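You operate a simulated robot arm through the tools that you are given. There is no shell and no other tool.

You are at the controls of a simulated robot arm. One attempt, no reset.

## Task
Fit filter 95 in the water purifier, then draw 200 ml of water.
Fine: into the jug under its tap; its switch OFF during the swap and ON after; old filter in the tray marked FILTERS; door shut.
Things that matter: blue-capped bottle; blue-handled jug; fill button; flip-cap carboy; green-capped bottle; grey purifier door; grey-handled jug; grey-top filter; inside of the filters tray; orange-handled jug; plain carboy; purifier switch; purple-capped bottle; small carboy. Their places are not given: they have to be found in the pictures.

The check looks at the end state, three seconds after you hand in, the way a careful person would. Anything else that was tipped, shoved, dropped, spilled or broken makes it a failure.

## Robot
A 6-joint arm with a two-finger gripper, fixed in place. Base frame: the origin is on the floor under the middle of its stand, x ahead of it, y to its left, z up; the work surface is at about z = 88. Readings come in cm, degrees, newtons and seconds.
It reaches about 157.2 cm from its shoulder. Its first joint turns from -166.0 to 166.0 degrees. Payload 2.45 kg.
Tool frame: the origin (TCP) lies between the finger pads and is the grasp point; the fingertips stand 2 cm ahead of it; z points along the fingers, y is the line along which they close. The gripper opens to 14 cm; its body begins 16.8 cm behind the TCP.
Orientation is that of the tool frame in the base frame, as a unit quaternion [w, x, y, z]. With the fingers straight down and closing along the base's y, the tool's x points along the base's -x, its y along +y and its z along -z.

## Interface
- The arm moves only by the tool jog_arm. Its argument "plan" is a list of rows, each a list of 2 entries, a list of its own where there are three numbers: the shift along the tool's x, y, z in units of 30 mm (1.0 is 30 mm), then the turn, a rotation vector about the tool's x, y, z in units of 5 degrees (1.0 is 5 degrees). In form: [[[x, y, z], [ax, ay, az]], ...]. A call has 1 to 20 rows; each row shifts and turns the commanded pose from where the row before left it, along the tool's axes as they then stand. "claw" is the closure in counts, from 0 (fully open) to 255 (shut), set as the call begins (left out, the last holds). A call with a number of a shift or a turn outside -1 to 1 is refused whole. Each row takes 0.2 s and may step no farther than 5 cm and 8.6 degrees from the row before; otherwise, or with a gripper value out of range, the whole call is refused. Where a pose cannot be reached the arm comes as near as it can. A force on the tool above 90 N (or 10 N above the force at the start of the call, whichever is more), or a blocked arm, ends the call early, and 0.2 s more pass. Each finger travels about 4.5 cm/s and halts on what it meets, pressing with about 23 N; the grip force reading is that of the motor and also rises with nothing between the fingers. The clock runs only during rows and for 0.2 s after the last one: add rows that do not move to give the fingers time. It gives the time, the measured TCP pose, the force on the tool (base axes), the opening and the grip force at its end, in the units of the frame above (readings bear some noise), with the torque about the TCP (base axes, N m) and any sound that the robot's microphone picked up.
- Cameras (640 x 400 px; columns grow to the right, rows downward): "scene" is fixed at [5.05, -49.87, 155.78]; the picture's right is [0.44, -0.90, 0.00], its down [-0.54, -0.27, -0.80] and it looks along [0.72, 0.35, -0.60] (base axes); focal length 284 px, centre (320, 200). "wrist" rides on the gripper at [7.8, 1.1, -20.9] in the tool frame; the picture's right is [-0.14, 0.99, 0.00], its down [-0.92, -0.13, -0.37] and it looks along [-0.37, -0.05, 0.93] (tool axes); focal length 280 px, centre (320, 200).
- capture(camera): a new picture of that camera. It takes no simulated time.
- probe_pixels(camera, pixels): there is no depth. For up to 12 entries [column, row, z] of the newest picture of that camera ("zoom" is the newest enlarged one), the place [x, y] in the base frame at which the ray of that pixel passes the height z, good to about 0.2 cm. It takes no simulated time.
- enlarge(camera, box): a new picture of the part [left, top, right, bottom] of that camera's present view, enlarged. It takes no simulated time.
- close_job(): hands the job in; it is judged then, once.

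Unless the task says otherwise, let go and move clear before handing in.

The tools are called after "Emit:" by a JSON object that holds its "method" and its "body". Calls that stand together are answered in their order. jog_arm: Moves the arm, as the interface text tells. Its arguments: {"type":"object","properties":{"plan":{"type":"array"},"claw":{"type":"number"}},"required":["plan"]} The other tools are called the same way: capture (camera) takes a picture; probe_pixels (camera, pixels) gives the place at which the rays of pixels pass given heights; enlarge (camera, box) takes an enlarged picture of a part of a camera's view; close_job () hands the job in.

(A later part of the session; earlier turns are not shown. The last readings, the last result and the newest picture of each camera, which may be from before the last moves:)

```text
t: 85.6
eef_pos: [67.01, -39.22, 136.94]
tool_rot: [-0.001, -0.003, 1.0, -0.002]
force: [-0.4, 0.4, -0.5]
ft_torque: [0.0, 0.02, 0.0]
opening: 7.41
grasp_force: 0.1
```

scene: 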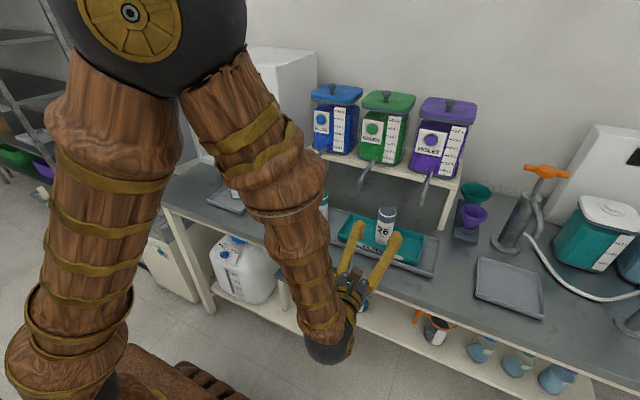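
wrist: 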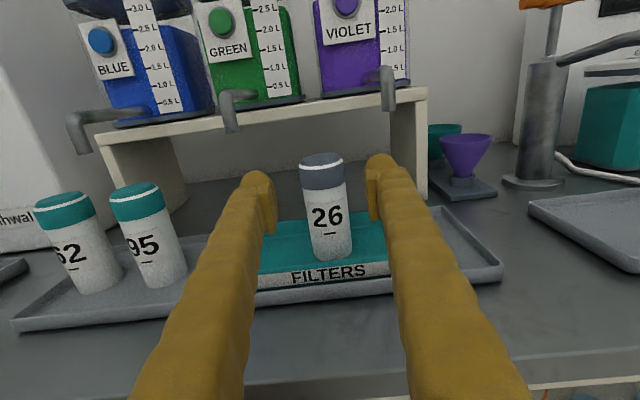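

Fingers-down again at (67,−39,137). I'll move in front of filter 95 and pitch up 75° directly, camera below and nose 15° down, so no joint needs the long way round.

Emit:
{"method": "jog_arm", "body": {"plan": [[[0.4, 1, 0], [0, 0, 0]], [[0.4, 1, 0], [0, 0, 0]], [[0.4, 1, 0], [0, 0, 0]], [[0.4, 1, 0], [0, 0, 0]], [[0.4, 1, 0], [0, 0, 0]], [[0.4, 1, 0], [0, 0, 0]], [[0.4, 1, 0], [0, 0, 0]], [[0.2, 0.5, 0.5], [0, 0, 0]], [[0, 0, 1], [0, 0, 0]], [[0, 0, 0], [0, 0, 0]]], "claw": 127}}

Emit:
{"method": "jog_arm", "body": {"plan": [[[0, 0, 0], [0, -1, 0]], [[0, 0, 0], [0, -1, 0]], [[0, 0, 0], [0, -1, 0]], [[0, 0, 0], [0, -1, 0]], [[0, 0, 0], [0, -1, 0]], [[0, 0, 0], [0, -1, 0]], [[0, 0, 0], [0, -1, 0]], [[0, 0, 0], [0, -1, 0]], [[0, 0, 0], [0, -1, 0]], [[0, 0, 0], [0, -1, 0]], [[0, 0, 0], [0, -1, 0]], [[0, 0, 0], [0, -1, 0]], [[0, 0, 0], [0, -1, 0]], [[0, 0, 0], [0, -1, 0]], [[0, 0, 0], [0, -1, 0]], [[0, 0, 0], [0, 0, 0]]]}}

Emit:
{"method": "capture", "body": {"camera": "wrist"}}

Emit:
{"method": "capture", "body": {"camera": "scene"}}

```text
t: 87.8
eef_pos: [57.82, -16.63, 132.41]
tool_rot: [-0.001, -0.002, 1.0, -0.001]
force: [-0.8, -0.8, 0.0]
ft_torque: [0.0, -0.02, 0.02]
opening: 7.02
grasp_force: 0.0
```

```text
t: 89.7
eef_pos: [62.79, -18.89, 123.28]
tool_rot: [0.275, 0.009, 0.961, 0.031]
force: [-0.6, 0.1, -0.5]
ft_torque: [-0.01, -0.05, -0.05]
opening: 7.04
grasp_force: 0.0
stopped in row 9: the arm was blocked; the commanded pose is now the measured one
```

```text
taken
```

wrist: 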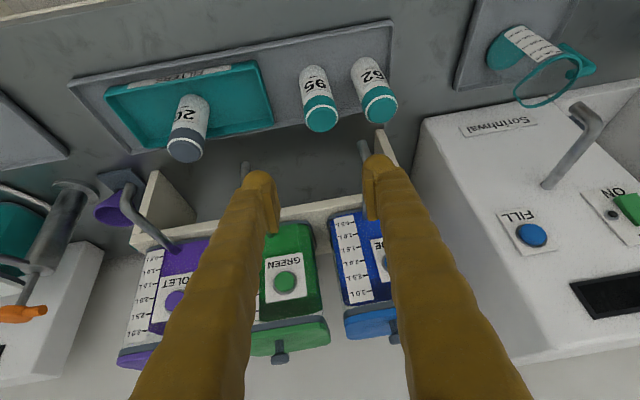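

```text
taken
```

scene: 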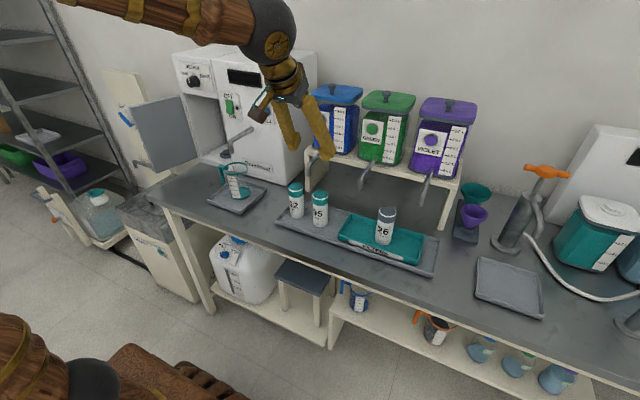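

The arm blocked at about 32° of pitch, because the wrist can't bend upward with the camera below. I'll return to fingers-down and use the roll-up that worked on this side, adding some yaw and nose-down pitch for filter 95.

Emit:
{"method": "jog_arm", "body": {"plan": [[[0, 0, 0], [0.103, 0.913, -0.03]], [[0, 0, 0], [0.103, 0.913, -0.03]], [[0, 0, 0], [0.103, 0.913, -0.03]], [[0, 0, 0], [0.103, 0.913, -0.03]], [[0, 0, 0], [0.103, 0.913, -0.03]], [[0, 0, 0], [0.103, 0.913, -0.03]], [[0, 0, 0], [0.103, 0.913, -0.03]], [[0, 0, 0], [0, 0, 0]]]}}

Emit:
{"method": "jog_arm", "body": {"plan": [[[0, 0, -1], [0, 0, 0]], [[0, 0, -1], [0, 0, 0]], [[0, -0.5, -1], [0, 0, 0]], [[-0.2, -1, -1], [0, 0, 0]], [[-0.2, -1, -1], [0, 0, 0]], [[-0.2, -1, 0], [0, 0, 0]], [[-0.2, -1, 0], [0, 0, 0]], [[-0.2, -1, 0], [0, 0, 0]], [[-0.2, -0.9, 0], [0, 0, 0]], [[0, 0, 0], [0, 0, 0]]]}}

```text
t: 91.5
eef_pos: [62.7, -18.9, 123.54]
tool_rot: [0.0, 0.0, 1.0, -0.002]
force: [-0.2, -0.5, 0.1]
ft_torque: [-0.01, 0.02, -0.02]
opening: 7.02
grasp_force: 0.0
```

```text
t: 93.7
eef_pos: [66.25, -38.15, 138.75]
tool_rot: [0.0, 0.001, 1.0, -0.002]
force: [-0.3, 0.1, -0.1]
ft_torque: [0.01, -0.01, -0.01]
opening: 7.03
grasp_force: 0.1
```

The pose is fingers-down at (66,−38,139). I'll roll up through the left side as before.

Emit:
{"method": "jog_arm", "body": {"plan": [[[0, 0, 0], [-1, 0, 1]], [[0, 0, 0], [-1, 0, 1]], [[0, 0, 0], [-1, 0, 1]], [[0, 0, 0], [-1, 0, 1]], [[0, 0, 0], [-1, 0, 1]], [[0, 0, 0], [-1, 0, 1]], [[0, 0, 0], [-1, 0, 1]], [[0, 0, 0], [-1, 0, 1]], [[0, 0, 0], [-1, 0, 1]], [[0, 0, 0], [-1, 0, 1]], [[0, 0, 0], [-1, 0, 1]], [[0, 0, 0], [-1, 0, 1]], [[0, 0, 0], [-1, 0, 1]], [[0, 0, 0], [-1, 0, 1]], [[0, 0, 0], [-1, 0, 1]], [[0, 0, 0], [-1, 0, 1]], [[0, 0, 0], [-1, 0, 1]], [[0, 0, 0], [-1, 0, 1]], [[0, 0, 0], [-1, 0, 1]], [[0, 0, 0], [-1, 0, 1]]]}}

Emit:
{"method": "jog_arm", "body": {"plan": [[[0, 0, 0], [-1, 0, 1]], [[0, 0, 0], [-1, 0, 1]], [[0, 0, 0], [-1, 0, 1]], [[0, 0, 0], [-1, 0, 1]], [[0, 0, 0], [-1, 0, 1]], [[0, 0, 0], [-0.458, 0, 0.458]], [[0, 0, 0], [0.8, 0, 0]], [[0, 0, 0], [0.8, 0, 0]], [[0, 0, 0], [0.8, 0, 0]], [[0, 0, 0], [0, -1, 0]], [[0, 0, 0], [0, -1, 0]], [[0, 0, 0], [0, -1, 0]], [[0, 0, 0], [0, -1, 0]], [[0, 0, 0], [0, 0, 0]]]}}

Emit:
{"method": "capture", "body": {"camera": "wrist"}}

```text
t: 97.9
eef_pos: [66.02, -37.88, 138.51]
tool_rot: [0.001, 0.667, 0.33, 0.668]
force: [0.4, -0.1, 0.1]
ft_torque: [0.0, -0.04, 0.0]
opening: 7.05
grasp_force: 0.1
```

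```text
t: 100.9
eef_pos: [66.18, -38.09, 138.55]
tool_rot: [-0.059, 0.815, 0.086, 0.57]
force: [0.2, 0.1, -0.9]
ft_torque: [0.01, 0.01, -0.01]
opening: 7.01
grasp_force: 0.1
```

```text
taken
```

wrist: 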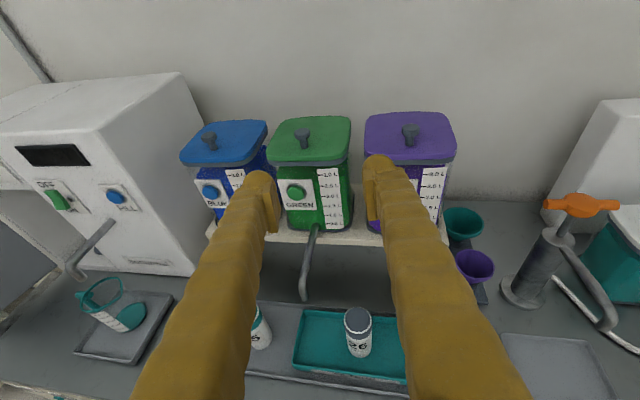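

The tool is now yawed 12° left and pitched 20° down with the camera above. I'll move to a pre-grasp spot in front of filter 95.

Emit:
{"method": "jog_arm", "body": {"plan": [[[-0.906, -0.547, 0.311], [0, 0, 0]], [[-0.906, -0.547, 0.311], [0, 0, 0]], [[-0.906, -0.547, 0.311], [0, 0, 0]], [[-0.906, -0.547, 0.311], [0, 0, 0]], [[-0.906, -0.547, 0.311], [0, 0, 0]], [[-0.906, -0.547, 0.311], [0, 0, 0]], [[-0.906, -0.547, 0.311], [0, 0, 0]], [[-0.906, -0.547, 0.311], [0, 0, 0]], [[-0.906, -0.547, 0.311], [0, 0, 0]], [[-0.906, -0.547, 0.311], [0, 0, 0]], [[0, 0, 0], [0, 0, 0]]]}}

Emit:
{"method": "capture", "body": {"camera": "wrist"}}

Emit:
{"method": "capture", "body": {"camera": "scene"}}

```text
t: 103.3
eef_pos: [62.25, -22.26, 109.75]
tool_rot: [-0.059, 0.814, 0.086, 0.571]
force: [-0.1, -0.8, -0.2]
ft_torque: [0.0, -0.01, 0.0]
opening: 7.03
grasp_force: 0.0
```

```text
taken
```

wrist: 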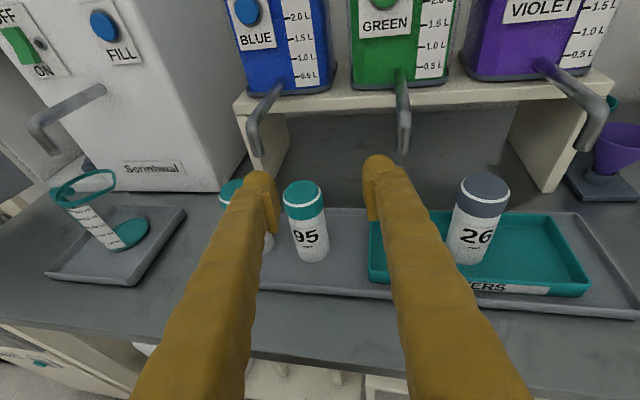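

```text
taken
```

scene: 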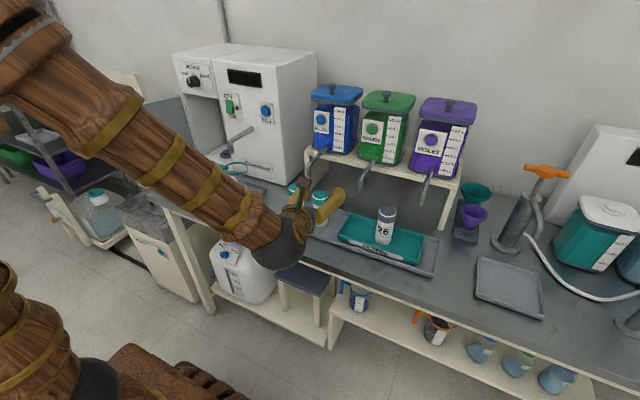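

Filter 95 shows clearly at wrist (307,220), partly in front of 62, with the blue spout tip at (258,152). I'll zoom and probe for exact positions.

Emit:
{"method": "enlarge", "body": {"camera": "wrist", "box": [210, 130, 370, 280]}}

Emit:
{"method": "probe_pixels", "body": {"camera": "wrist", "pixels": [[313, 262, 88.8], [294, 253, 88.8], [329, 251, 88.8], [303, 189, 101], [303, 189, 102], [284, 195, 101], [323, 190, 101], [258, 154, 106], [404, 152, 106]]}}

```text
2.67 times, centred on (290, 205) of wrist
```

zoom: 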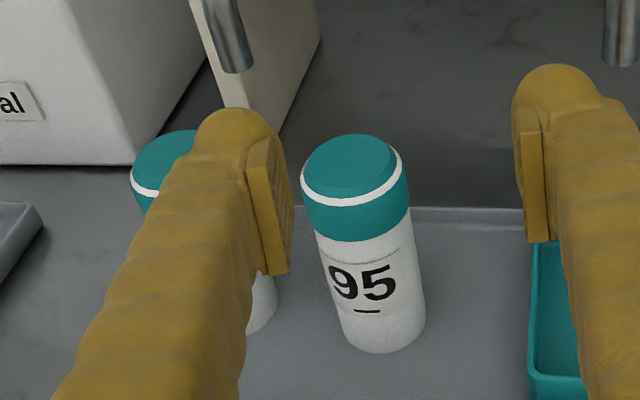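

```text
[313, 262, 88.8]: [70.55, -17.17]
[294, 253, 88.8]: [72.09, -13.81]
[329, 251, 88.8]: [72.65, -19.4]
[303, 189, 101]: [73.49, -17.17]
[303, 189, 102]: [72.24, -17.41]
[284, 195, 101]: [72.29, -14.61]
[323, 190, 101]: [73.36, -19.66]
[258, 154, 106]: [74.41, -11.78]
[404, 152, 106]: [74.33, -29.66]
```

Filter 95's axis is near (72.9,−16.9) with its top at about 101.5. I'll move to 8 cm short of it along the finger direction and re-check alignment.

Emit:
{"method": "jog_arm", "body": {"plan": [[[-0.76, -0.255, 0.59], [0, 0, 0]], [[-0.76, -0.255, 0.59], [0, 0, 0]], [[-0.76, -0.255, 0.59], [0, 0, 0]], [[-0.76, -0.255, 0.59], [0, 0, 0]], [[0, 0, 0], [0, 0, 0]]], "claw": 130}}

Emit:
{"method": "capture", "body": {"camera": "wrist"}}

Emit:
{"method": "enlarge", "body": {"camera": "wrist", "box": [220, 100, 420, 280]}}

```text
t: 104.5
eef_pos: [66.93, -19.76, 99.72]
tool_rot: [-0.06, 0.815, 0.088, 0.57]
force: [-0.1, -0.2, -0.5]
ft_torque: [0.0, 0.03, -0.02]
opening: 6.85
grasp_force: 0.0
out of reach, approached as far as the arm can: row 3, 4
```

```text
taken
```

wrist: 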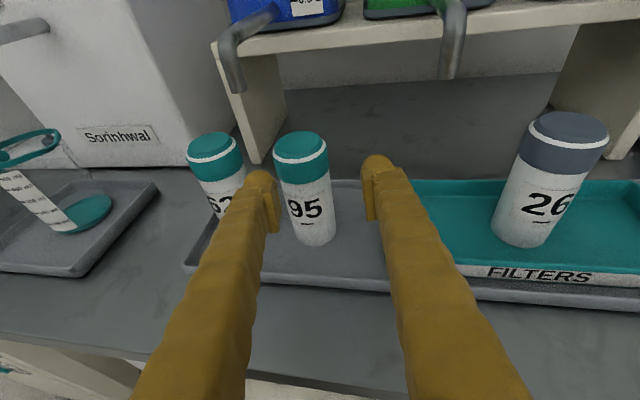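

```text
2.22 times, centred on (320, 190) of wrist
```

zoom: 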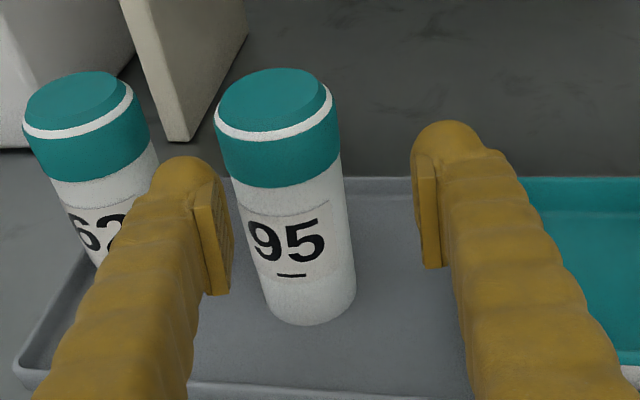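

The arm ran out of reach at this yaw, stopping at (66.9,−19.8,99.7). I'll yaw another 18° left, which gives the wrist room and also pulls the left finger away from 62.

Emit:
{"method": "jog_arm", "body": {"plan": [[[0, 0, 0], [0.845, 0, -0.309]], [[0, 0, 0], [0.845, 0, -0.309]], [[0, 0, 0], [0.845, 0, -0.309]], [[0, 0, 0], [0.845, 0, -0.309]], [[0, 0, 0], [0, 0, 0]]]}}

Emit:
{"method": "capture", "body": {"camera": "wrist"}}

Emit:
{"method": "enlarge", "body": {"camera": "wrist", "box": [220, 100, 420, 280]}}

```text
t: 105.7
eef_pos: [66.9, -19.85, 99.77]
tool_rot: [-0.147, 0.791, 0.212, 0.555]
force: [0.3, -1.0, -0.4]
ft_torque: [0.02, 0.01, 0.0]
opening: 6.85
grasp_force: 0.0
```

```text
taken
```

wrist: 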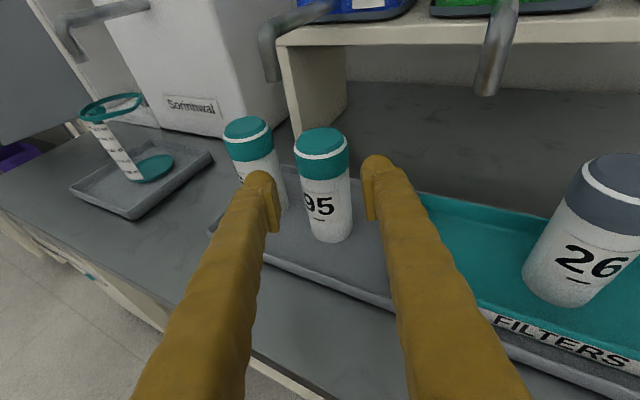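

```text
2.22 times, centred on (320, 190) of wrist
```

zoom: 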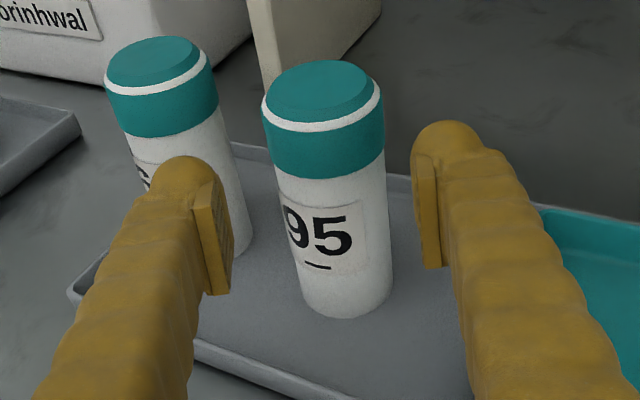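

The tool axis now points at filter 95, centred at column ≈322, with the left finger well clear of 62. I'll descend slightly and advance part way.

Emit:
{"method": "jog_arm", "body": {"plan": [[[-0.363, 0.07, 0.2], [0, 0, 0]], [[0, 0, 0.5], [0, 0, 0]], [[0, 0, 0.5], [0, 0, 0]], [[0, 0, 0], [0, 0, 0]]]}}

Emit:
{"method": "capture", "body": {"camera": "wrist"}}

Emit:
{"method": "enlarge", "body": {"camera": "wrist", "box": [220, 100, 420, 280]}}

```text
t: 106.7
eef_pos: [69.73, -18.57, 97.52]
tool_rot: [-0.147, 0.791, 0.212, 0.555]
force: [-0.1, -0.9, 0.2]
ft_torque: [0.01, 0.01, 0.05]
opening: 6.87
grasp_force: 0.0
```

```text
taken
```

wrist: 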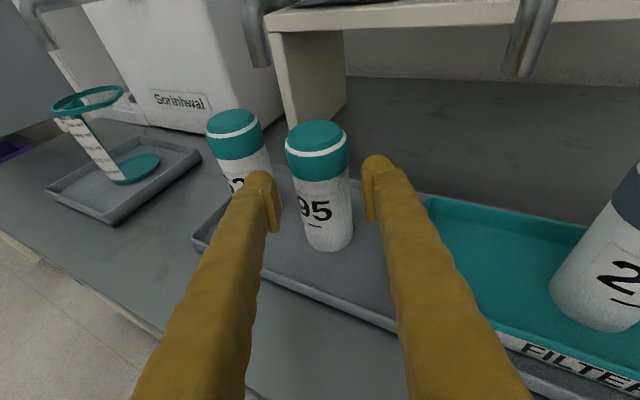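

```text
2.22 times, centred on (320, 190) of wrist
```

zoom: 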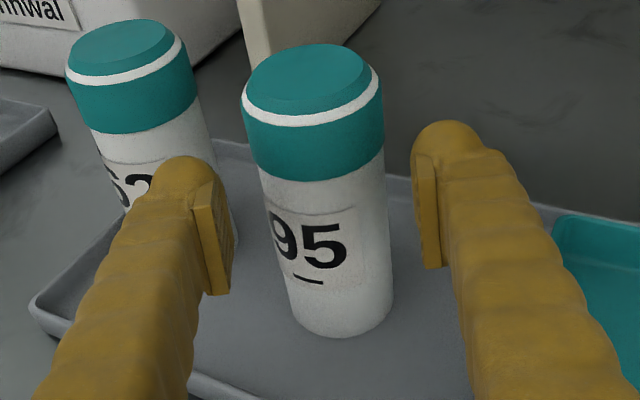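

The alignment is good. Before the last advance, I'll probe the filter base and cap from this viewpoint to refine the distance.

Emit:
{"method": "enlarge", "body": {"camera": "wrist", "box": [270, 110, 370, 260]}}

Emit:
{"method": "probe_pixels", "body": {"camera": "wrist", "pixels": [[331, 250.5, 88.8], [331, 250.5, 89.3], [308, 243, 88.8], [353, 235, 88.8], [317, 133, 101.5], [318, 139, 101], [285, 147, 101], [349, 142, 101]]}}

```text
2.67 times, centred on (320, 185) of wrist
```

zoom: 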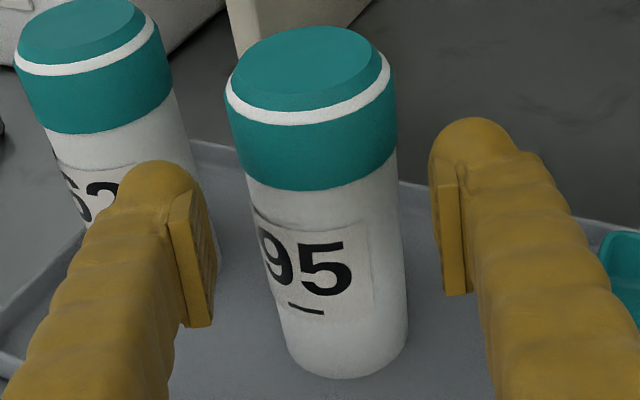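

```text
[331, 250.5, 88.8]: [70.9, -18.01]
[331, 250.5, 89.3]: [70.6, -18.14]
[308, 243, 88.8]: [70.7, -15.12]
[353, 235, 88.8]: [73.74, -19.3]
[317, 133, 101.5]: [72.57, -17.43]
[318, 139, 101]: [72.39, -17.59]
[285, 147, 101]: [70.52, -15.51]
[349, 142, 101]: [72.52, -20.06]
```

Filter 95's axis is about 3 cm beyond the grasp point and centred. I'll advance the last 3 cm.

Emit:
{"method": "jog_arm", "body": {"plan": [[[-0.03, 0.02, 0.35], [0, 0, 0]], [[-0.03, 0.01, 0.35], [0, 0, 0]], [[0, 0, 0.28], [0, 0, 0]], [[0, 0, 0], [0, 0, 0]]]}}

Emit:
{"method": "capture", "body": {"camera": "wrist"}}

Emit:
{"method": "enlarge", "body": {"camera": "wrist", "box": [220, 100, 420, 280]}}

```text
t: 107.7
eef_pos: [72.06, -17.3, 96.22]
tool_rot: [-0.146, 0.792, 0.212, 0.554]
force: [-1.0, 0.6, -0.7]
ft_torque: [-0.01, -0.01, -0.03]
opening: 6.87
grasp_force: 0.1
```

```text
taken
```

wrist: 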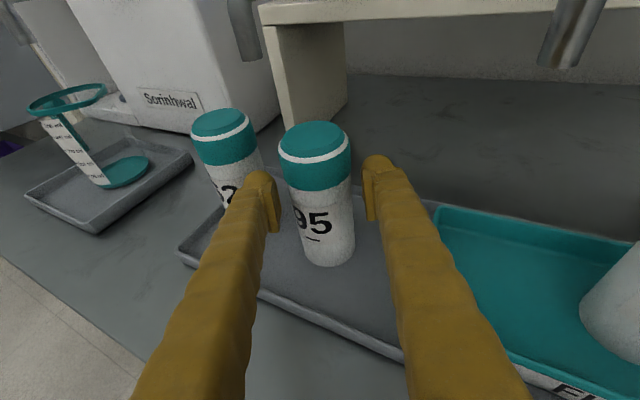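

```text
2.22 times, centred on (320, 190) of wrist
```

zoom: 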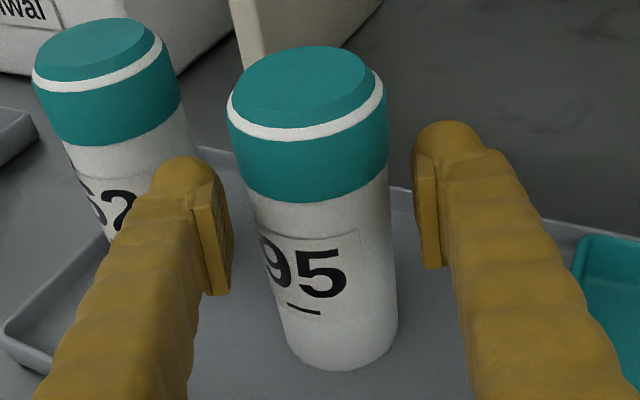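

The filter sits between the fingers, but its apparent size hints it may be closer than I estimated. I'll check with more probes and a scene view before closing.

Emit:
{"method": "probe_pixels", "body": {"camera": "wrist", "pixels": [[330, 266, 88.8], [302, 252, 88.8], [355, 246, 88.8], [316, 131, 101.5], [280, 148, 101], [350, 142, 101], [330, 266, 89.3]]}}

Emit:
{"method": "capture", "body": {"camera": "scene"}}

Emit:
{"method": "enlarge", "body": {"camera": "scene", "box": [260, 150, 380, 250]}}

```text
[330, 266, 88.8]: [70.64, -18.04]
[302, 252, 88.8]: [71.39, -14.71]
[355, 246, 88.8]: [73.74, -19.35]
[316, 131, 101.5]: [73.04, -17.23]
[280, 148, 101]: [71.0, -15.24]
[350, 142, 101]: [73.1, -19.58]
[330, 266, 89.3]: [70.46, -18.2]
```

```text
taken
```

scene: 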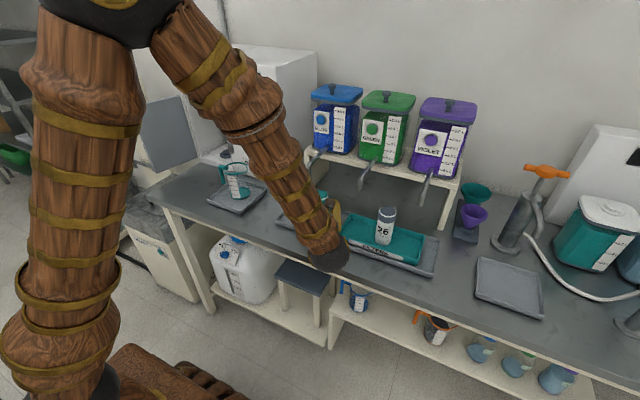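

```text
4.00 times, centred on (320, 200) of scene
```

zoom: 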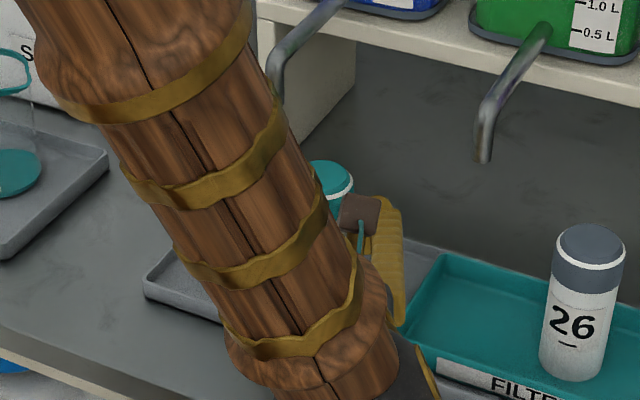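

The probes agree that the filter axis is within about 0.5 cm of the grasp point. I'll close the gripper.

Emit:
{"method": "jog_arm", "body": {"plan": [[[0, 0, 0], [0, 0, 0]], [[0, 0, 0], [0, 0, 0]], [[0, 0, 0], [0, 0, 0]], [[0, 0, 0], [0, 0, 0]]], "claw": 255}}

Emit:
{"method": "capture", "body": {"camera": "wrist"}}

Emit:
{"method": "enlarge", "body": {"camera": "wrist", "box": [220, 100, 420, 280]}}

```text
t: 108.7
eef_pos: [71.99, -17.37, 96.21]
tool_rot: [-0.147, 0.791, 0.212, 0.555]
force: [0.2, -0.6, -0.3]
ft_torque: [0.05, -0.01, 0.0]
opening: 5.06
grasp_force: 22.7
```

```text
taken
```

wrist: 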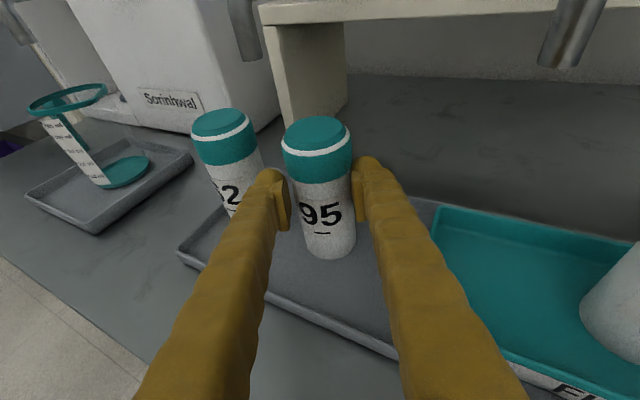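

```text
2.22 times, centred on (320, 190) of wrist
```

zoom: 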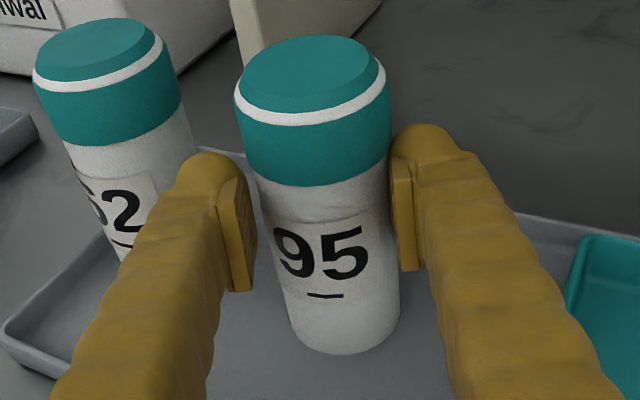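

The opening reads 5.06 cm instead of 4.78, so the pads caught the wider cap edge. I'll reopen, drop 2 cm and regrip on the body.

Emit:
{"method": "jog_arm", "body": {"plan": [[[0, 0, 0], [0, 0, 0]], [[0, 0, 0], [0, 0, 0]], [[0, 0, 0], [0, 0, 0]]], "claw": 135}}

Emit:
{"method": "jog_arm", "body": {"plan": [[[-0.2, 0, 0.1], [0, 0, 0]], [[-0.22, 0, 0.1], [0, 0, 0]], [[-0.2, 0, 0.1], [0, 0, 0]], [[0, 0, 0], [0, 0, 0]]]}}

Emit:
{"method": "enlarge", "body": {"camera": "wrist", "box": [220, 100, 420, 280]}}

```text
t: 109.5
eef_pos: [72.02, -17.43, 96.25]
tool_rot: [-0.146, 0.792, 0.212, 0.554]
force: [-0.3, 0.2, 0.2]
ft_torque: [-0.01, -0.02, 0.01]
opening: 6.58
grasp_force: 0.2
```

```text
t: 110.5
eef_pos: [72.21, -17.06, 94.14]
tool_rot: [-0.146, 0.791, 0.212, 0.555]
force: [0.3, -0.1, -1.1]
ft_torque: [0.01, -0.04, 0.0]
opening: 6.59
grasp_force: 0.0
```

```text
2.22 times, centred on (320, 190) of wrist
```

zoom: 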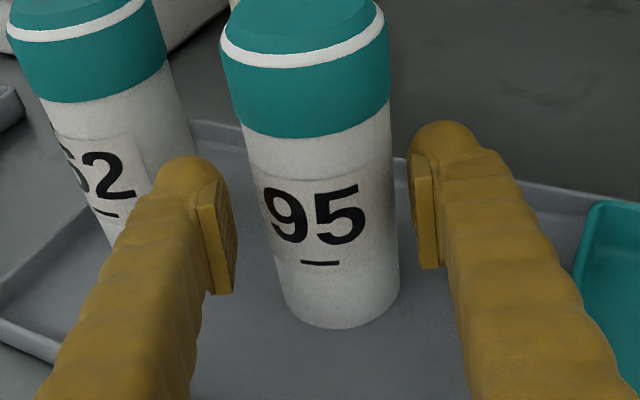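

The pads now face only the white body. I'll close.

Emit:
{"method": "jog_arm", "body": {"plan": [[[0, 0, 0], [0, 0, 0]], [[0, 0, 0], [0, 0, 0]], [[0, 0, 0], [0, 0, 0]], [[0, 0, 0], [0, 0, 0]]], "claw": 255}}

Emit:
{"method": "enlarge", "body": {"camera": "wrist", "box": [220, 100, 420, 280]}}

```text
t: 111.5
eef_pos: [72.28, -17.26, 94.07]
tool_rot: [-0.147, 0.791, 0.213, 0.554]
force: [-0.1, -0.9, 1.3]
ft_torque: [-0.07, -0.11, -0.05]
opening: 5.09
grasp_force: 22.5
```

```text
2.22 times, centred on (320, 190) of wrist
```

zoom: 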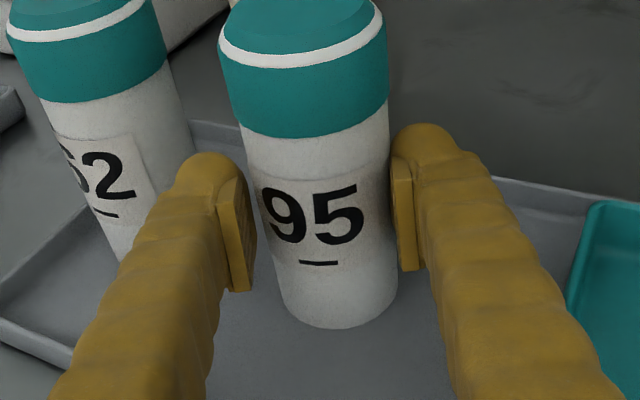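

The grip holds at 5.09 cm on the body. I'll lift 2.5 cm, then retreat away from the spouts.

Emit:
{"method": "jog_arm", "body": {"plan": [[[0.2, 0, -0.07], [0, 0, 0]], [[0.3, 0, -0.11], [0, 0, 0]], [[0.3, 0, -0.11], [0, 0, 0]], [[0, 0, 0], [0, 0, 0]]]}}

Emit:
{"method": "capture", "body": {"camera": "wrist"}}

```text
t: 112.5
eef_pos: [72.27, -17.13, 96.87]
tool_rot: [-0.146, 0.791, 0.212, 0.555]
force: [0.6, 0.6, -1.8]
ft_torque: [-0.06, 0.04, 0.02]
opening: 5.0
grasp_force: 23.6
```

```text
taken
```

wrist: 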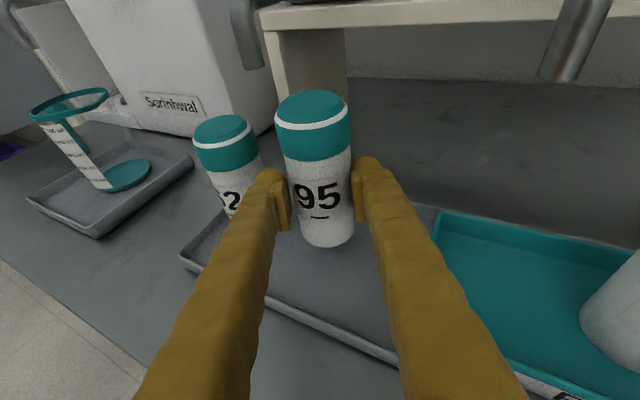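

Filter 95 is lifted and steady at about 1.8 N. I'll retreat horizontally, then rise.

Emit:
{"method": "jog_arm", "body": {"plan": [[[-0.2, 0, -0.5], [0, 0, 0]], [[-0.34, 0, -0.94], [0, 0, 0]], [[-0.3, 0, -0.94], [0, 0, 0]], [[0.3, 0, -0.8], [0, 0, 0]], [[0.94, 0, -0.341], [0, 0, 0]], [[0.94, 0, -0.341], [0, 0, 0]], [[0.94, 0, -0.341], [0, 0, 0]], [[0.94, 0, -0.341], [0, 0, 0]], [[0, 0, 0], [0, 0, 0]]]}}

Emit:
{"method": "capture", "body": {"camera": "wrist"}}

Emit:
{"method": "capture", "body": {"camera": "scene"}}

```text
t: 114.5
eef_pos: [63.93, -21.62, 110.55]
tool_rot: [-0.147, 0.791, 0.212, 0.555]
force: [0.5, -0.3, -2.1]
ft_torque: [-0.01, 0.03, -0.04]
opening: 4.99
grasp_force: 22.6
```

```text
taken
```

wrist: 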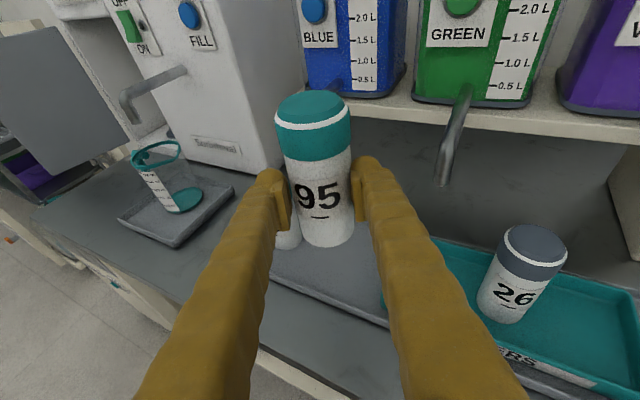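

```text
taken
```

scene: 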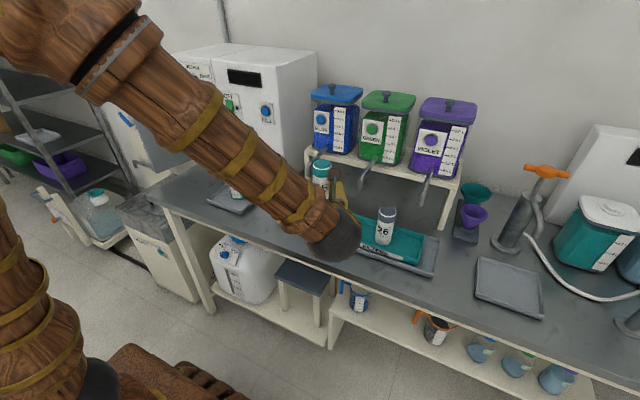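

Filter 95 is secure. I'll rise to the roll-over spot at (67,−38,138) and square the tool up there.

Emit:
{"method": "jog_arm", "body": {"plan": [[[0.797, 0.527, -0.487], [0, 0, 0]], [[0.797, 0.527, -0.487], [0, 0, 0]], [[0.797, 0.527, -0.487], [0, 0, 0]], [[0.797, 0.527, -0.487], [0, 0, 0]], [[0.797, 0.527, -0.487], [0, 0, 0]], [[0.797, 0.527, -0.487], [0, 0, 0]], [[0.797, 0.527, -0.487], [0, 0, 0]], [[0.797, 0.527, -0.487], [0, 0, 0]], [[0.797, 0.527, -0.487], [0, 0, 0]], [[0.797, 0.527, -0.487], [0, 0, 0]], [[0, 0, 0], [0, 0, 0]]]}}

Emit:
{"method": "jog_arm", "body": {"plan": [[[0, 0, 0], [0, 1, 0]], [[0, 0, 0], [0, 1, 0]], [[0, 0, 0], [0, 1, 0]], [[0, 0, 0], [0, 1, 0]], [[0, 0, 0], [-1, 0, 0]], [[0, 0, 0], [-1, 0, 0]], [[0, 0, 0], [-1, 0, 0]], [[0, 0, 0], [-1, 0, 0]], [[0, 0, 0], [-1, 0, 0]], [[0, 0, 0], [-1, 0, 0]], [[0, 0, 0], [0, 0, 0]]]}}

Emit:
{"method": "capture", "body": {"camera": "wrist"}}

```text
t: 116.9
eef_pos: [66.91, -38.27, 137.96]
tool_rot: [-0.146, 0.791, 0.212, 0.554]
force: [-0.6, 0.1, -2.0]
ft_torque: [0.0, 0.05, 0.0]
opening: 4.95
grasp_force: 23.4
```

```text
t: 119.3
eef_pos: [67.02, -38.29, 138.13]
tool_rot: [0.001, 0.707, 0.001, 0.708]
force: [-0.1, 0.4, -2.0]
ft_torque: [-0.01, 0.08, -0.01]
opening: 4.88
grasp_force: 22.8
```

```text
taken
```

wrist: 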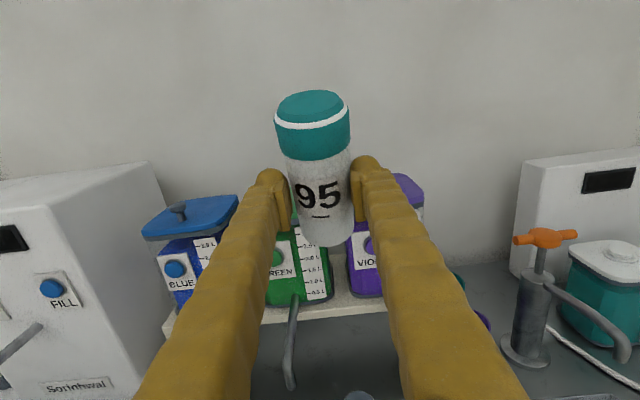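

The filter is held, with the opening settling at 4.88 cm and the 95 label unchanged in view. I'll unwind the roll to fingers-down.

Emit:
{"method": "jog_arm", "body": {"plan": [[[0, 0, 0], [1, 0, -1]], [[0, 0, 0], [1, 0, -1]], [[0, 0, 0], [1, 0, -1]], [[0, 0, 0], [1, 0, -1]], [[0, 0, 0], [1, 0, -1]], [[0, 0, 0], [1, 0, -1]], [[0, 0, 0], [1, 0, -1]], [[0, 0, 0], [1, 0, -1]], [[0, 0, 0], [1, 0, -1]], [[0, 0, 0], [1, 0, -1]], [[0, 0, 0], [1, 0, -1]], [[0, 0, 0], [1, 0, -1]], [[0, 0, 0], [1, 0, -1]]]}}

Emit:
{"method": "capture", "body": {"camera": "wrist"}}

```text
t: 122.1
eef_pos: [66.98, -38.22, 138.0]
tool_rot: [0.002, 0.491, 0.72, 0.49]
force: [-0.7, 0.0, -1.8]
ft_torque: [-0.07, 0.01, -0.01]
opening: 4.89
grasp_force: 23.0
```

```text
taken
```

wrist: 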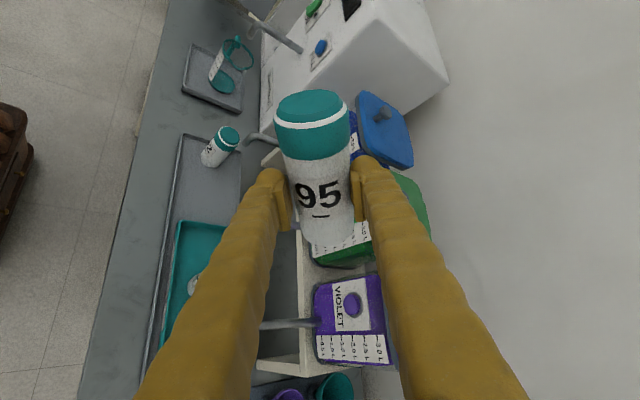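

The grip is stable mid-roll. I'll finish unwinding and traverse back toward the purifier.

Emit:
{"method": "jog_arm", "body": {"plan": [[[0, 0, 0], [1, 0, -1]], [[0, 0, 0], [1, 0, -1]], [[0, 0, 0], [1, 0, -1]], [[0, 0, 0], [1, 0, -1]], [[0, 0, 0], [1, 0, -1]], [[0, 0, 0], [1, 0, -1]], [[0, 0, 0], [1, 0, -1]], [[0, 0, 0], [1, 0, -1]], [[0, 0, 0], [1, 0, -1]], [[0, 0, 0], [1, 0, -1]], [[0, 0, 0], [1, 0, -1]], [[0, 0, 0], [1, 0, -1]], [[0, 0, 0], [0.458, 0, -0.458]], [[0, 0, 0], [0, 0, 0]]]}}

Emit:
{"method": "jog_arm", "body": {"plan": [[[0, 1, 0], [0, 0, 0]], [[0, 1, 0], [0, 0, 0]], [[0, 1, 0], [0, 0, 0]], [[0, 1, 0], [0, 0, 0]], [[0, 1, 0], [0, 0, 0]], [[0, 1, 0], [0, 0, 0]], [[0, 1, 0], [0, 0, 0]], [[0, 1, 0], [0, 0, 0]], [[0, 1, 0], [0, 0, 0]], [[0, 1, 0], [0, 0, 0]], [[0, 1, 0], [0, 0, 0]], [[0, 1, 0], [0, 0, 0]], [[0, 1, 0], [0, 0, 0]], [[0, 1, 0], [0, 0, 0]], [[0, 1, 0], [0, 0, 0]], [[0, 1, 0], [0, 0, 0]], [[0, 1, 0], [0, 0, 0]], [[0, 0, 0], [0, 0, 0]]]}}

Emit:
{"method": "capture", "body": {"camera": "scene"}}

Emit:
{"method": "capture", "body": {"camera": "wrist"}}

```text
t: 125.1
eef_pos: [67.03, -38.26, 138.07]
tool_rot: [0.0, 0.0, 1.0, -0.002]
force: [0.0, 0.3, -2.2]
ft_torque: [0.0, -0.03, 0.03]
opening: 4.84
grasp_force: 23.0
```

```text
t: 128.9
eef_pos: [67.07, 13.11, 137.78]
tool_rot: [0.001, 0.001, 1.0, -0.001]
force: [-0.2, -0.4, -2.9]
ft_torque: [-0.01, -0.04, 0.01]
opening: 4.81
grasp_force: 22.9
```

```text
taken
```

scene: 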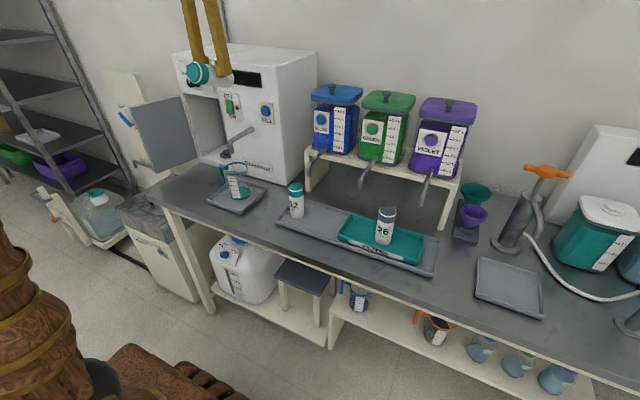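

```text
taken
```

wrist: 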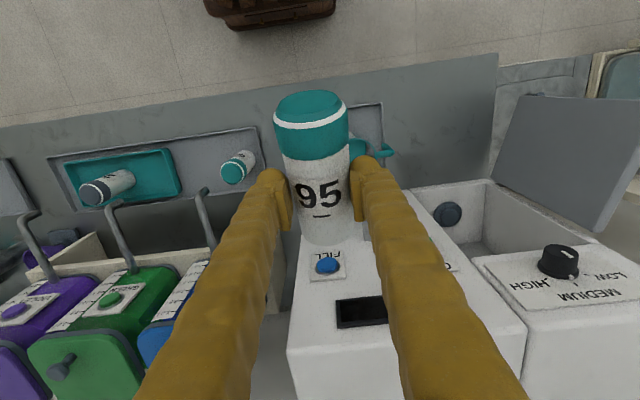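

Filter 95 is held over the purifier front, and 62 and 26 stand undisturbed at scene (296,200) and (386,225). I'll roll up through the right side for the left-side working configuration.

Emit:
{"method": "jog_arm", "body": {"plan": [[[0.3, 0, 0], [1, 0, -1]], [[0.3, 0, 0], [1, 0, -1]], [[0, 0, 0], [1, 0, -1]], [[0, 0, 0], [1, 0, -1]], [[0, 0, 0], [1, 0, -1]], [[0, 0, 0], [1, 0, -1]], [[0, 0, 0], [1, 0, -1]], [[0, 0, 0], [1, 0, -1]], [[0, 0, 0], [1, 0, -1]], [[0, 0, 0], [1, 0, -1]], [[0, 0, 0], [1, 0, -1]], [[0, 0, 0], [1, 0, -1]], [[0, 0, 0], [1, 0, -1]]]}}

Emit:
{"method": "jog_arm", "body": {"plan": [[[0, 0, 0], [1, 0, -1]], [[0, 0, 0], [1, 0, -1]], [[0, 0, 0], [1, 0, -1]], [[0, 0, 0], [1, 0, -1]], [[0, 0, 0], [1, 0, -1]], [[0, 0, 0], [1, 0, -1]], [[0, 0, 0], [1, 0, -1]], [[0, 0, 0], [1, 0, -1]], [[0, 0, 0], [1, 0, -1]], [[0, 0, 0], [1, 0, -1]], [[0, 0, 0], [1, 0, -1]], [[0, 0, 0], [1, 0, -1]], [[0, 0, 0], [0.458, 0, -0.458]], [[0, 0, 0], [0, 0, 0]]]}}

Emit:
{"method": "capture", "body": {"camera": "scene"}}

Emit:
{"method": "capture", "body": {"camera": "wrist"}}

```text
t: 131.7
eef_pos: [64.97, 12.54, 138.26]
tool_rot: [0.002, -0.507, 0.695, -0.51]
force: [-0.1, 0.7, -4.2]
ft_torque: [0.03, 0.01, -0.04]
opening: 4.8
grasp_force: 22.9
```

```text
t: 134.7
eef_pos: [65.21, 12.66, 138.03]
tool_rot: [0.002, 0.707, 0.0, 0.707]
force: [0.5, 0.0, -1.8]
ft_torque: [-0.01, 0.05, -0.02]
opening: 4.79
grasp_force: 22.9
```

```text
taken
```

scene: 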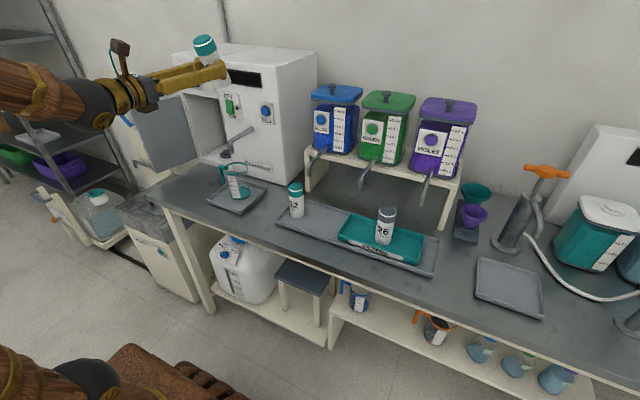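

```text
taken
```

wrist: 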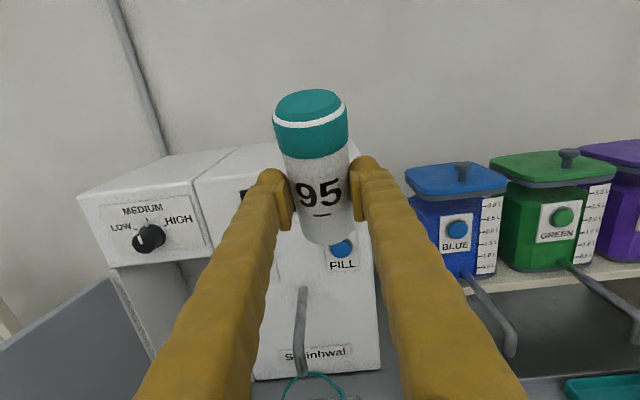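

The filter is upright in the left-side configuration. I'll pitch 20° nose-down again to match the grasp, then move left and down in front of the open bay.

Emit:
{"method": "jog_arm", "body": {"plan": [[[0, 0, 0], [0, -1, 0]], [[0, 0, 0], [0, -1, 0]], [[0, 0, 0], [0, -1, 0]], [[0, 0, 0], [0, -1, 0]], [[0, -1, 0], [0, 0, 0]], [[0, -1, 0], [0, 0, 0]], [[0, -1, 0], [0, 0, 0]], [[0, -1, 0], [0, 0, 0]], [[0, -1, 0], [0, 0, 0]], [[-0.94, -1, 0.342], [0, 0, 0]], [[-0.94, -1, 0.342], [0, 0, 0]], [[-0.94, -1, 0.342], [0, 0, 0]], [[-0.94, -1, 0.342], [0, 0, 0]], [[-0.94, -1, 0.342], [0, 0, 0]], [[0, 0, 0], [0, 0, 0]]]}}

Emit:
{"method": "capture", "body": {"camera": "wrist"}}

Emit:
{"method": "capture", "body": {"camera": "scene"}}

```text
t: 137.9
eef_pos: [65.51, 42.54, 122.77]
tool_rot: [0.001, 0.819, 0.0, 0.574]
force: [-0.2, 0.3, -3.2]
ft_torque: [0.02, 0.05, -0.03]
opening: 4.78
grasp_force: 23.2
```

```text
taken
```

wrist: 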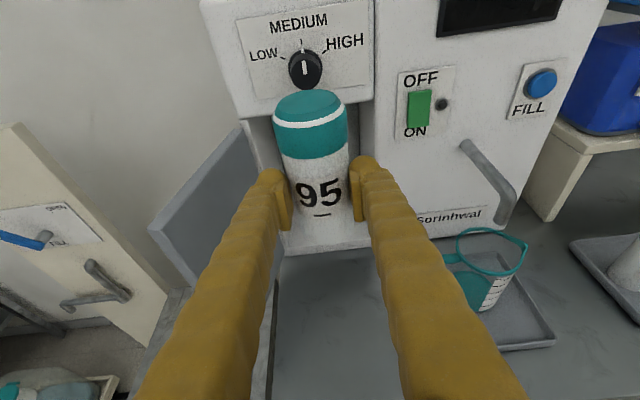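

```text
taken
```

scene: 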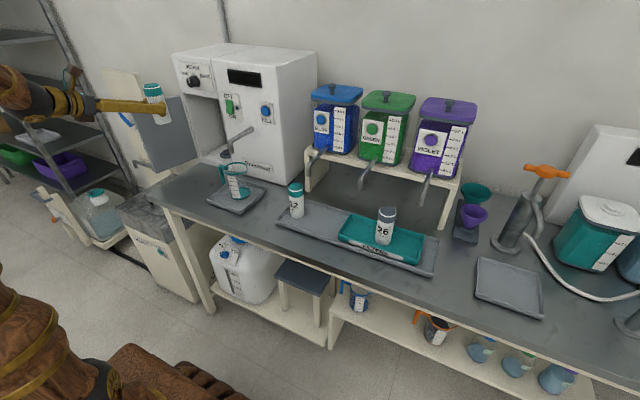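

I'll check that the filter hangs upright in the scene view.

Emit:
{"method": "enlarge", "body": {"camera": "scene", "box": [100, 60, 220, 160]}}

Emit:
{"method": "enlarge", "body": {"camera": "scene", "box": [260, 160, 440, 270]}}

```text
4.00 times, centred on (160, 110) of scene
```

zoom: 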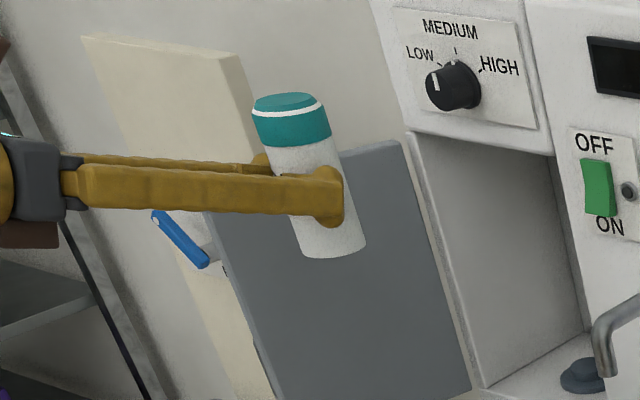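

```text
3.56 times, centred on (350, 215) of scene
```

zoom: 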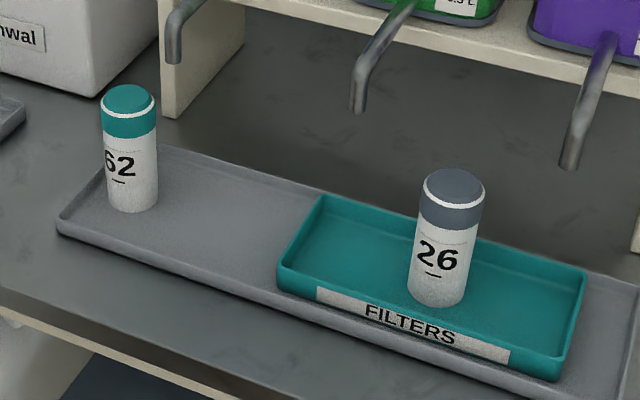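

The filter hangs vertical, and 62 and 26 are undisturbed. I'll descend to z≈103.5 in front of the bay.

Emit:
{"method": "jog_arm", "body": {"plan": [[[-0.94, -0.1, 0.342], [0, 0, 0]], [[-0.94, -0.05, 0.342], [0, 0, 0]], [[-0.94, 0, 0.342], [0, 0, 0]], [[-0.94, 0, 0.342], [0, 0, 0]], [[-0.94, 0, 0.342], [0, 0, 0]], [[-0.94, 0, 0.342], [0, 0, 0]], [[0.342, 0, 0.94], [0, 0, 0]], [[0.342, 0, 0.94], [0, 0, 0]], [[0.342, 0, 0.94], [0, 0, 0]], [[0, 0, 0], [0, 0, 0]]]}}

Emit:
{"method": "capture", "body": {"camera": "wrist"}}

Emit:
{"method": "enlarge", "body": {"camera": "scene", "box": [140, 60, 300, 180]}}

```text
t: 140.1
eef_pos: [74.65, 43.04, 104.57]
tool_rot: [0.002, 0.818, 0.001, 0.575]
force: [-0.6, 0.5, -1.8]
ft_torque: [0.01, 0.04, 0.01]
opening: 4.75
grasp_force: 23.2
```

```text
taken
```

wrist: 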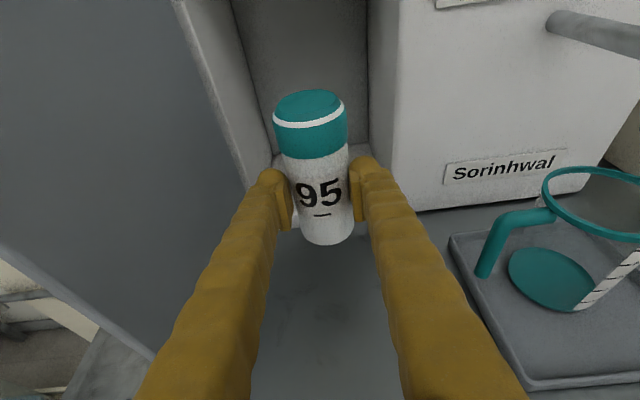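

```text
3.33 times, centred on (220, 120) of scene
```

zoom: 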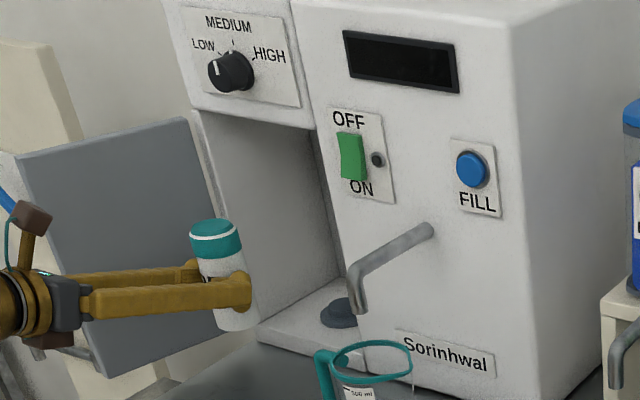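

The filter's base is at about z=99, well above the spigot. I'll advance into the bay, stopping just short of the spigot to check alignment.

Emit:
{"method": "jog_arm", "body": {"plan": [[[0.342, 0, 0.94], [0, 0, 0]], [[0.342, 0, 0.94], [0, 0, 0]], [[0.342, 0, 0.94], [0, 0, 0]], [[0.342, 0, 0.94], [0, 0, 0]], [[0.342, 0, 0.94], [0, 0, 0]], [[0.25, 0, 0.7], [0, 0, 0]], [[0, 0, 0], [0, 0, 0]]]}}

Emit:
{"method": "capture", "body": {"camera": "wrist"}}

Emit:
{"method": "enlarge", "body": {"camera": "wrist", "box": [240, 80, 400, 280]}}

Emit:
{"method": "enlarge", "body": {"camera": "scene", "box": [180, 90, 260, 170]}}

```text
t: 141.7
eef_pos: [91.66, 43.09, 104.9]
tool_rot: [0.001, 0.818, 0.001, 0.575]
force: [0.5, -0.7, -1.7]
ft_torque: [0.0, 0.07, -0.01]
opening: 4.79
grasp_force: 23.2
```

```text
taken
```

wrist: 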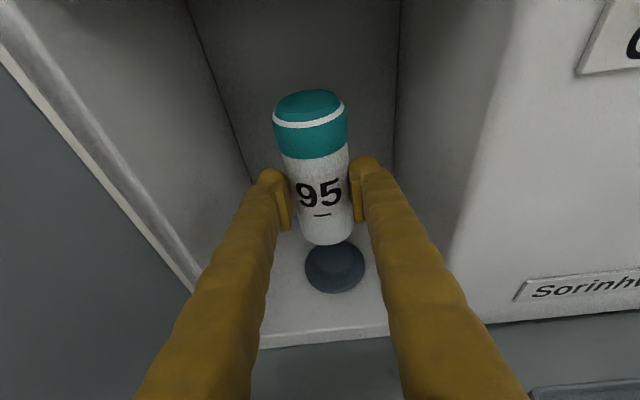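

```text
2.00 times, centred on (320, 180) of wrist
```

zoom: 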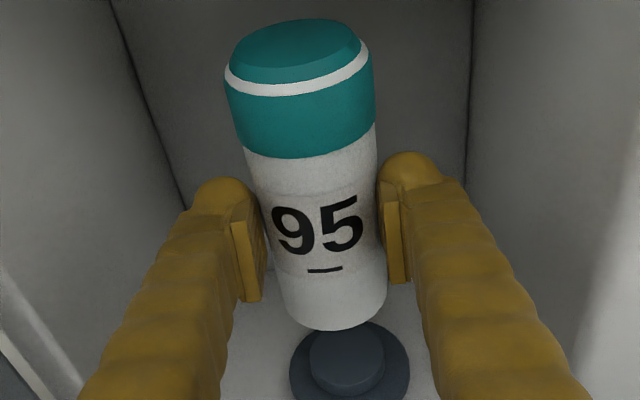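

```text
5.00 times, centred on (220, 130) of scene
```

zoom: 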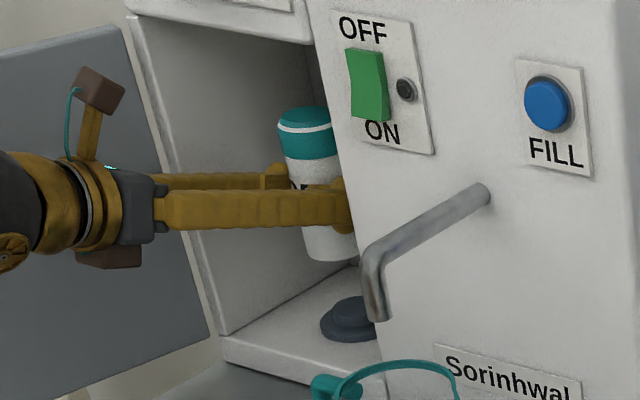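

The filter hovers above and slightly in front of the spigot. I'll probe both to work out the remaining offset.

Emit:
{"method": "probe_pixels", "body": {"camera": "wrist", "pixels": [[333.5, 259, 93.5], [305, 268, 92], [365, 264, 92], [335, 293, 91], [327, 245, 99.6], [301, 236, 99.6], [353, 232, 99.6], [311, 103, 112]]}}

```text
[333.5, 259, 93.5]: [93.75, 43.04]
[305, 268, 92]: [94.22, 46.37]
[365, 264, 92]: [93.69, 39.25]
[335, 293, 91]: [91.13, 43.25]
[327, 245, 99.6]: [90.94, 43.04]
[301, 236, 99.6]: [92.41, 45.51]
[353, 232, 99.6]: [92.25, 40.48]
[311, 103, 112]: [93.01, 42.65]
```

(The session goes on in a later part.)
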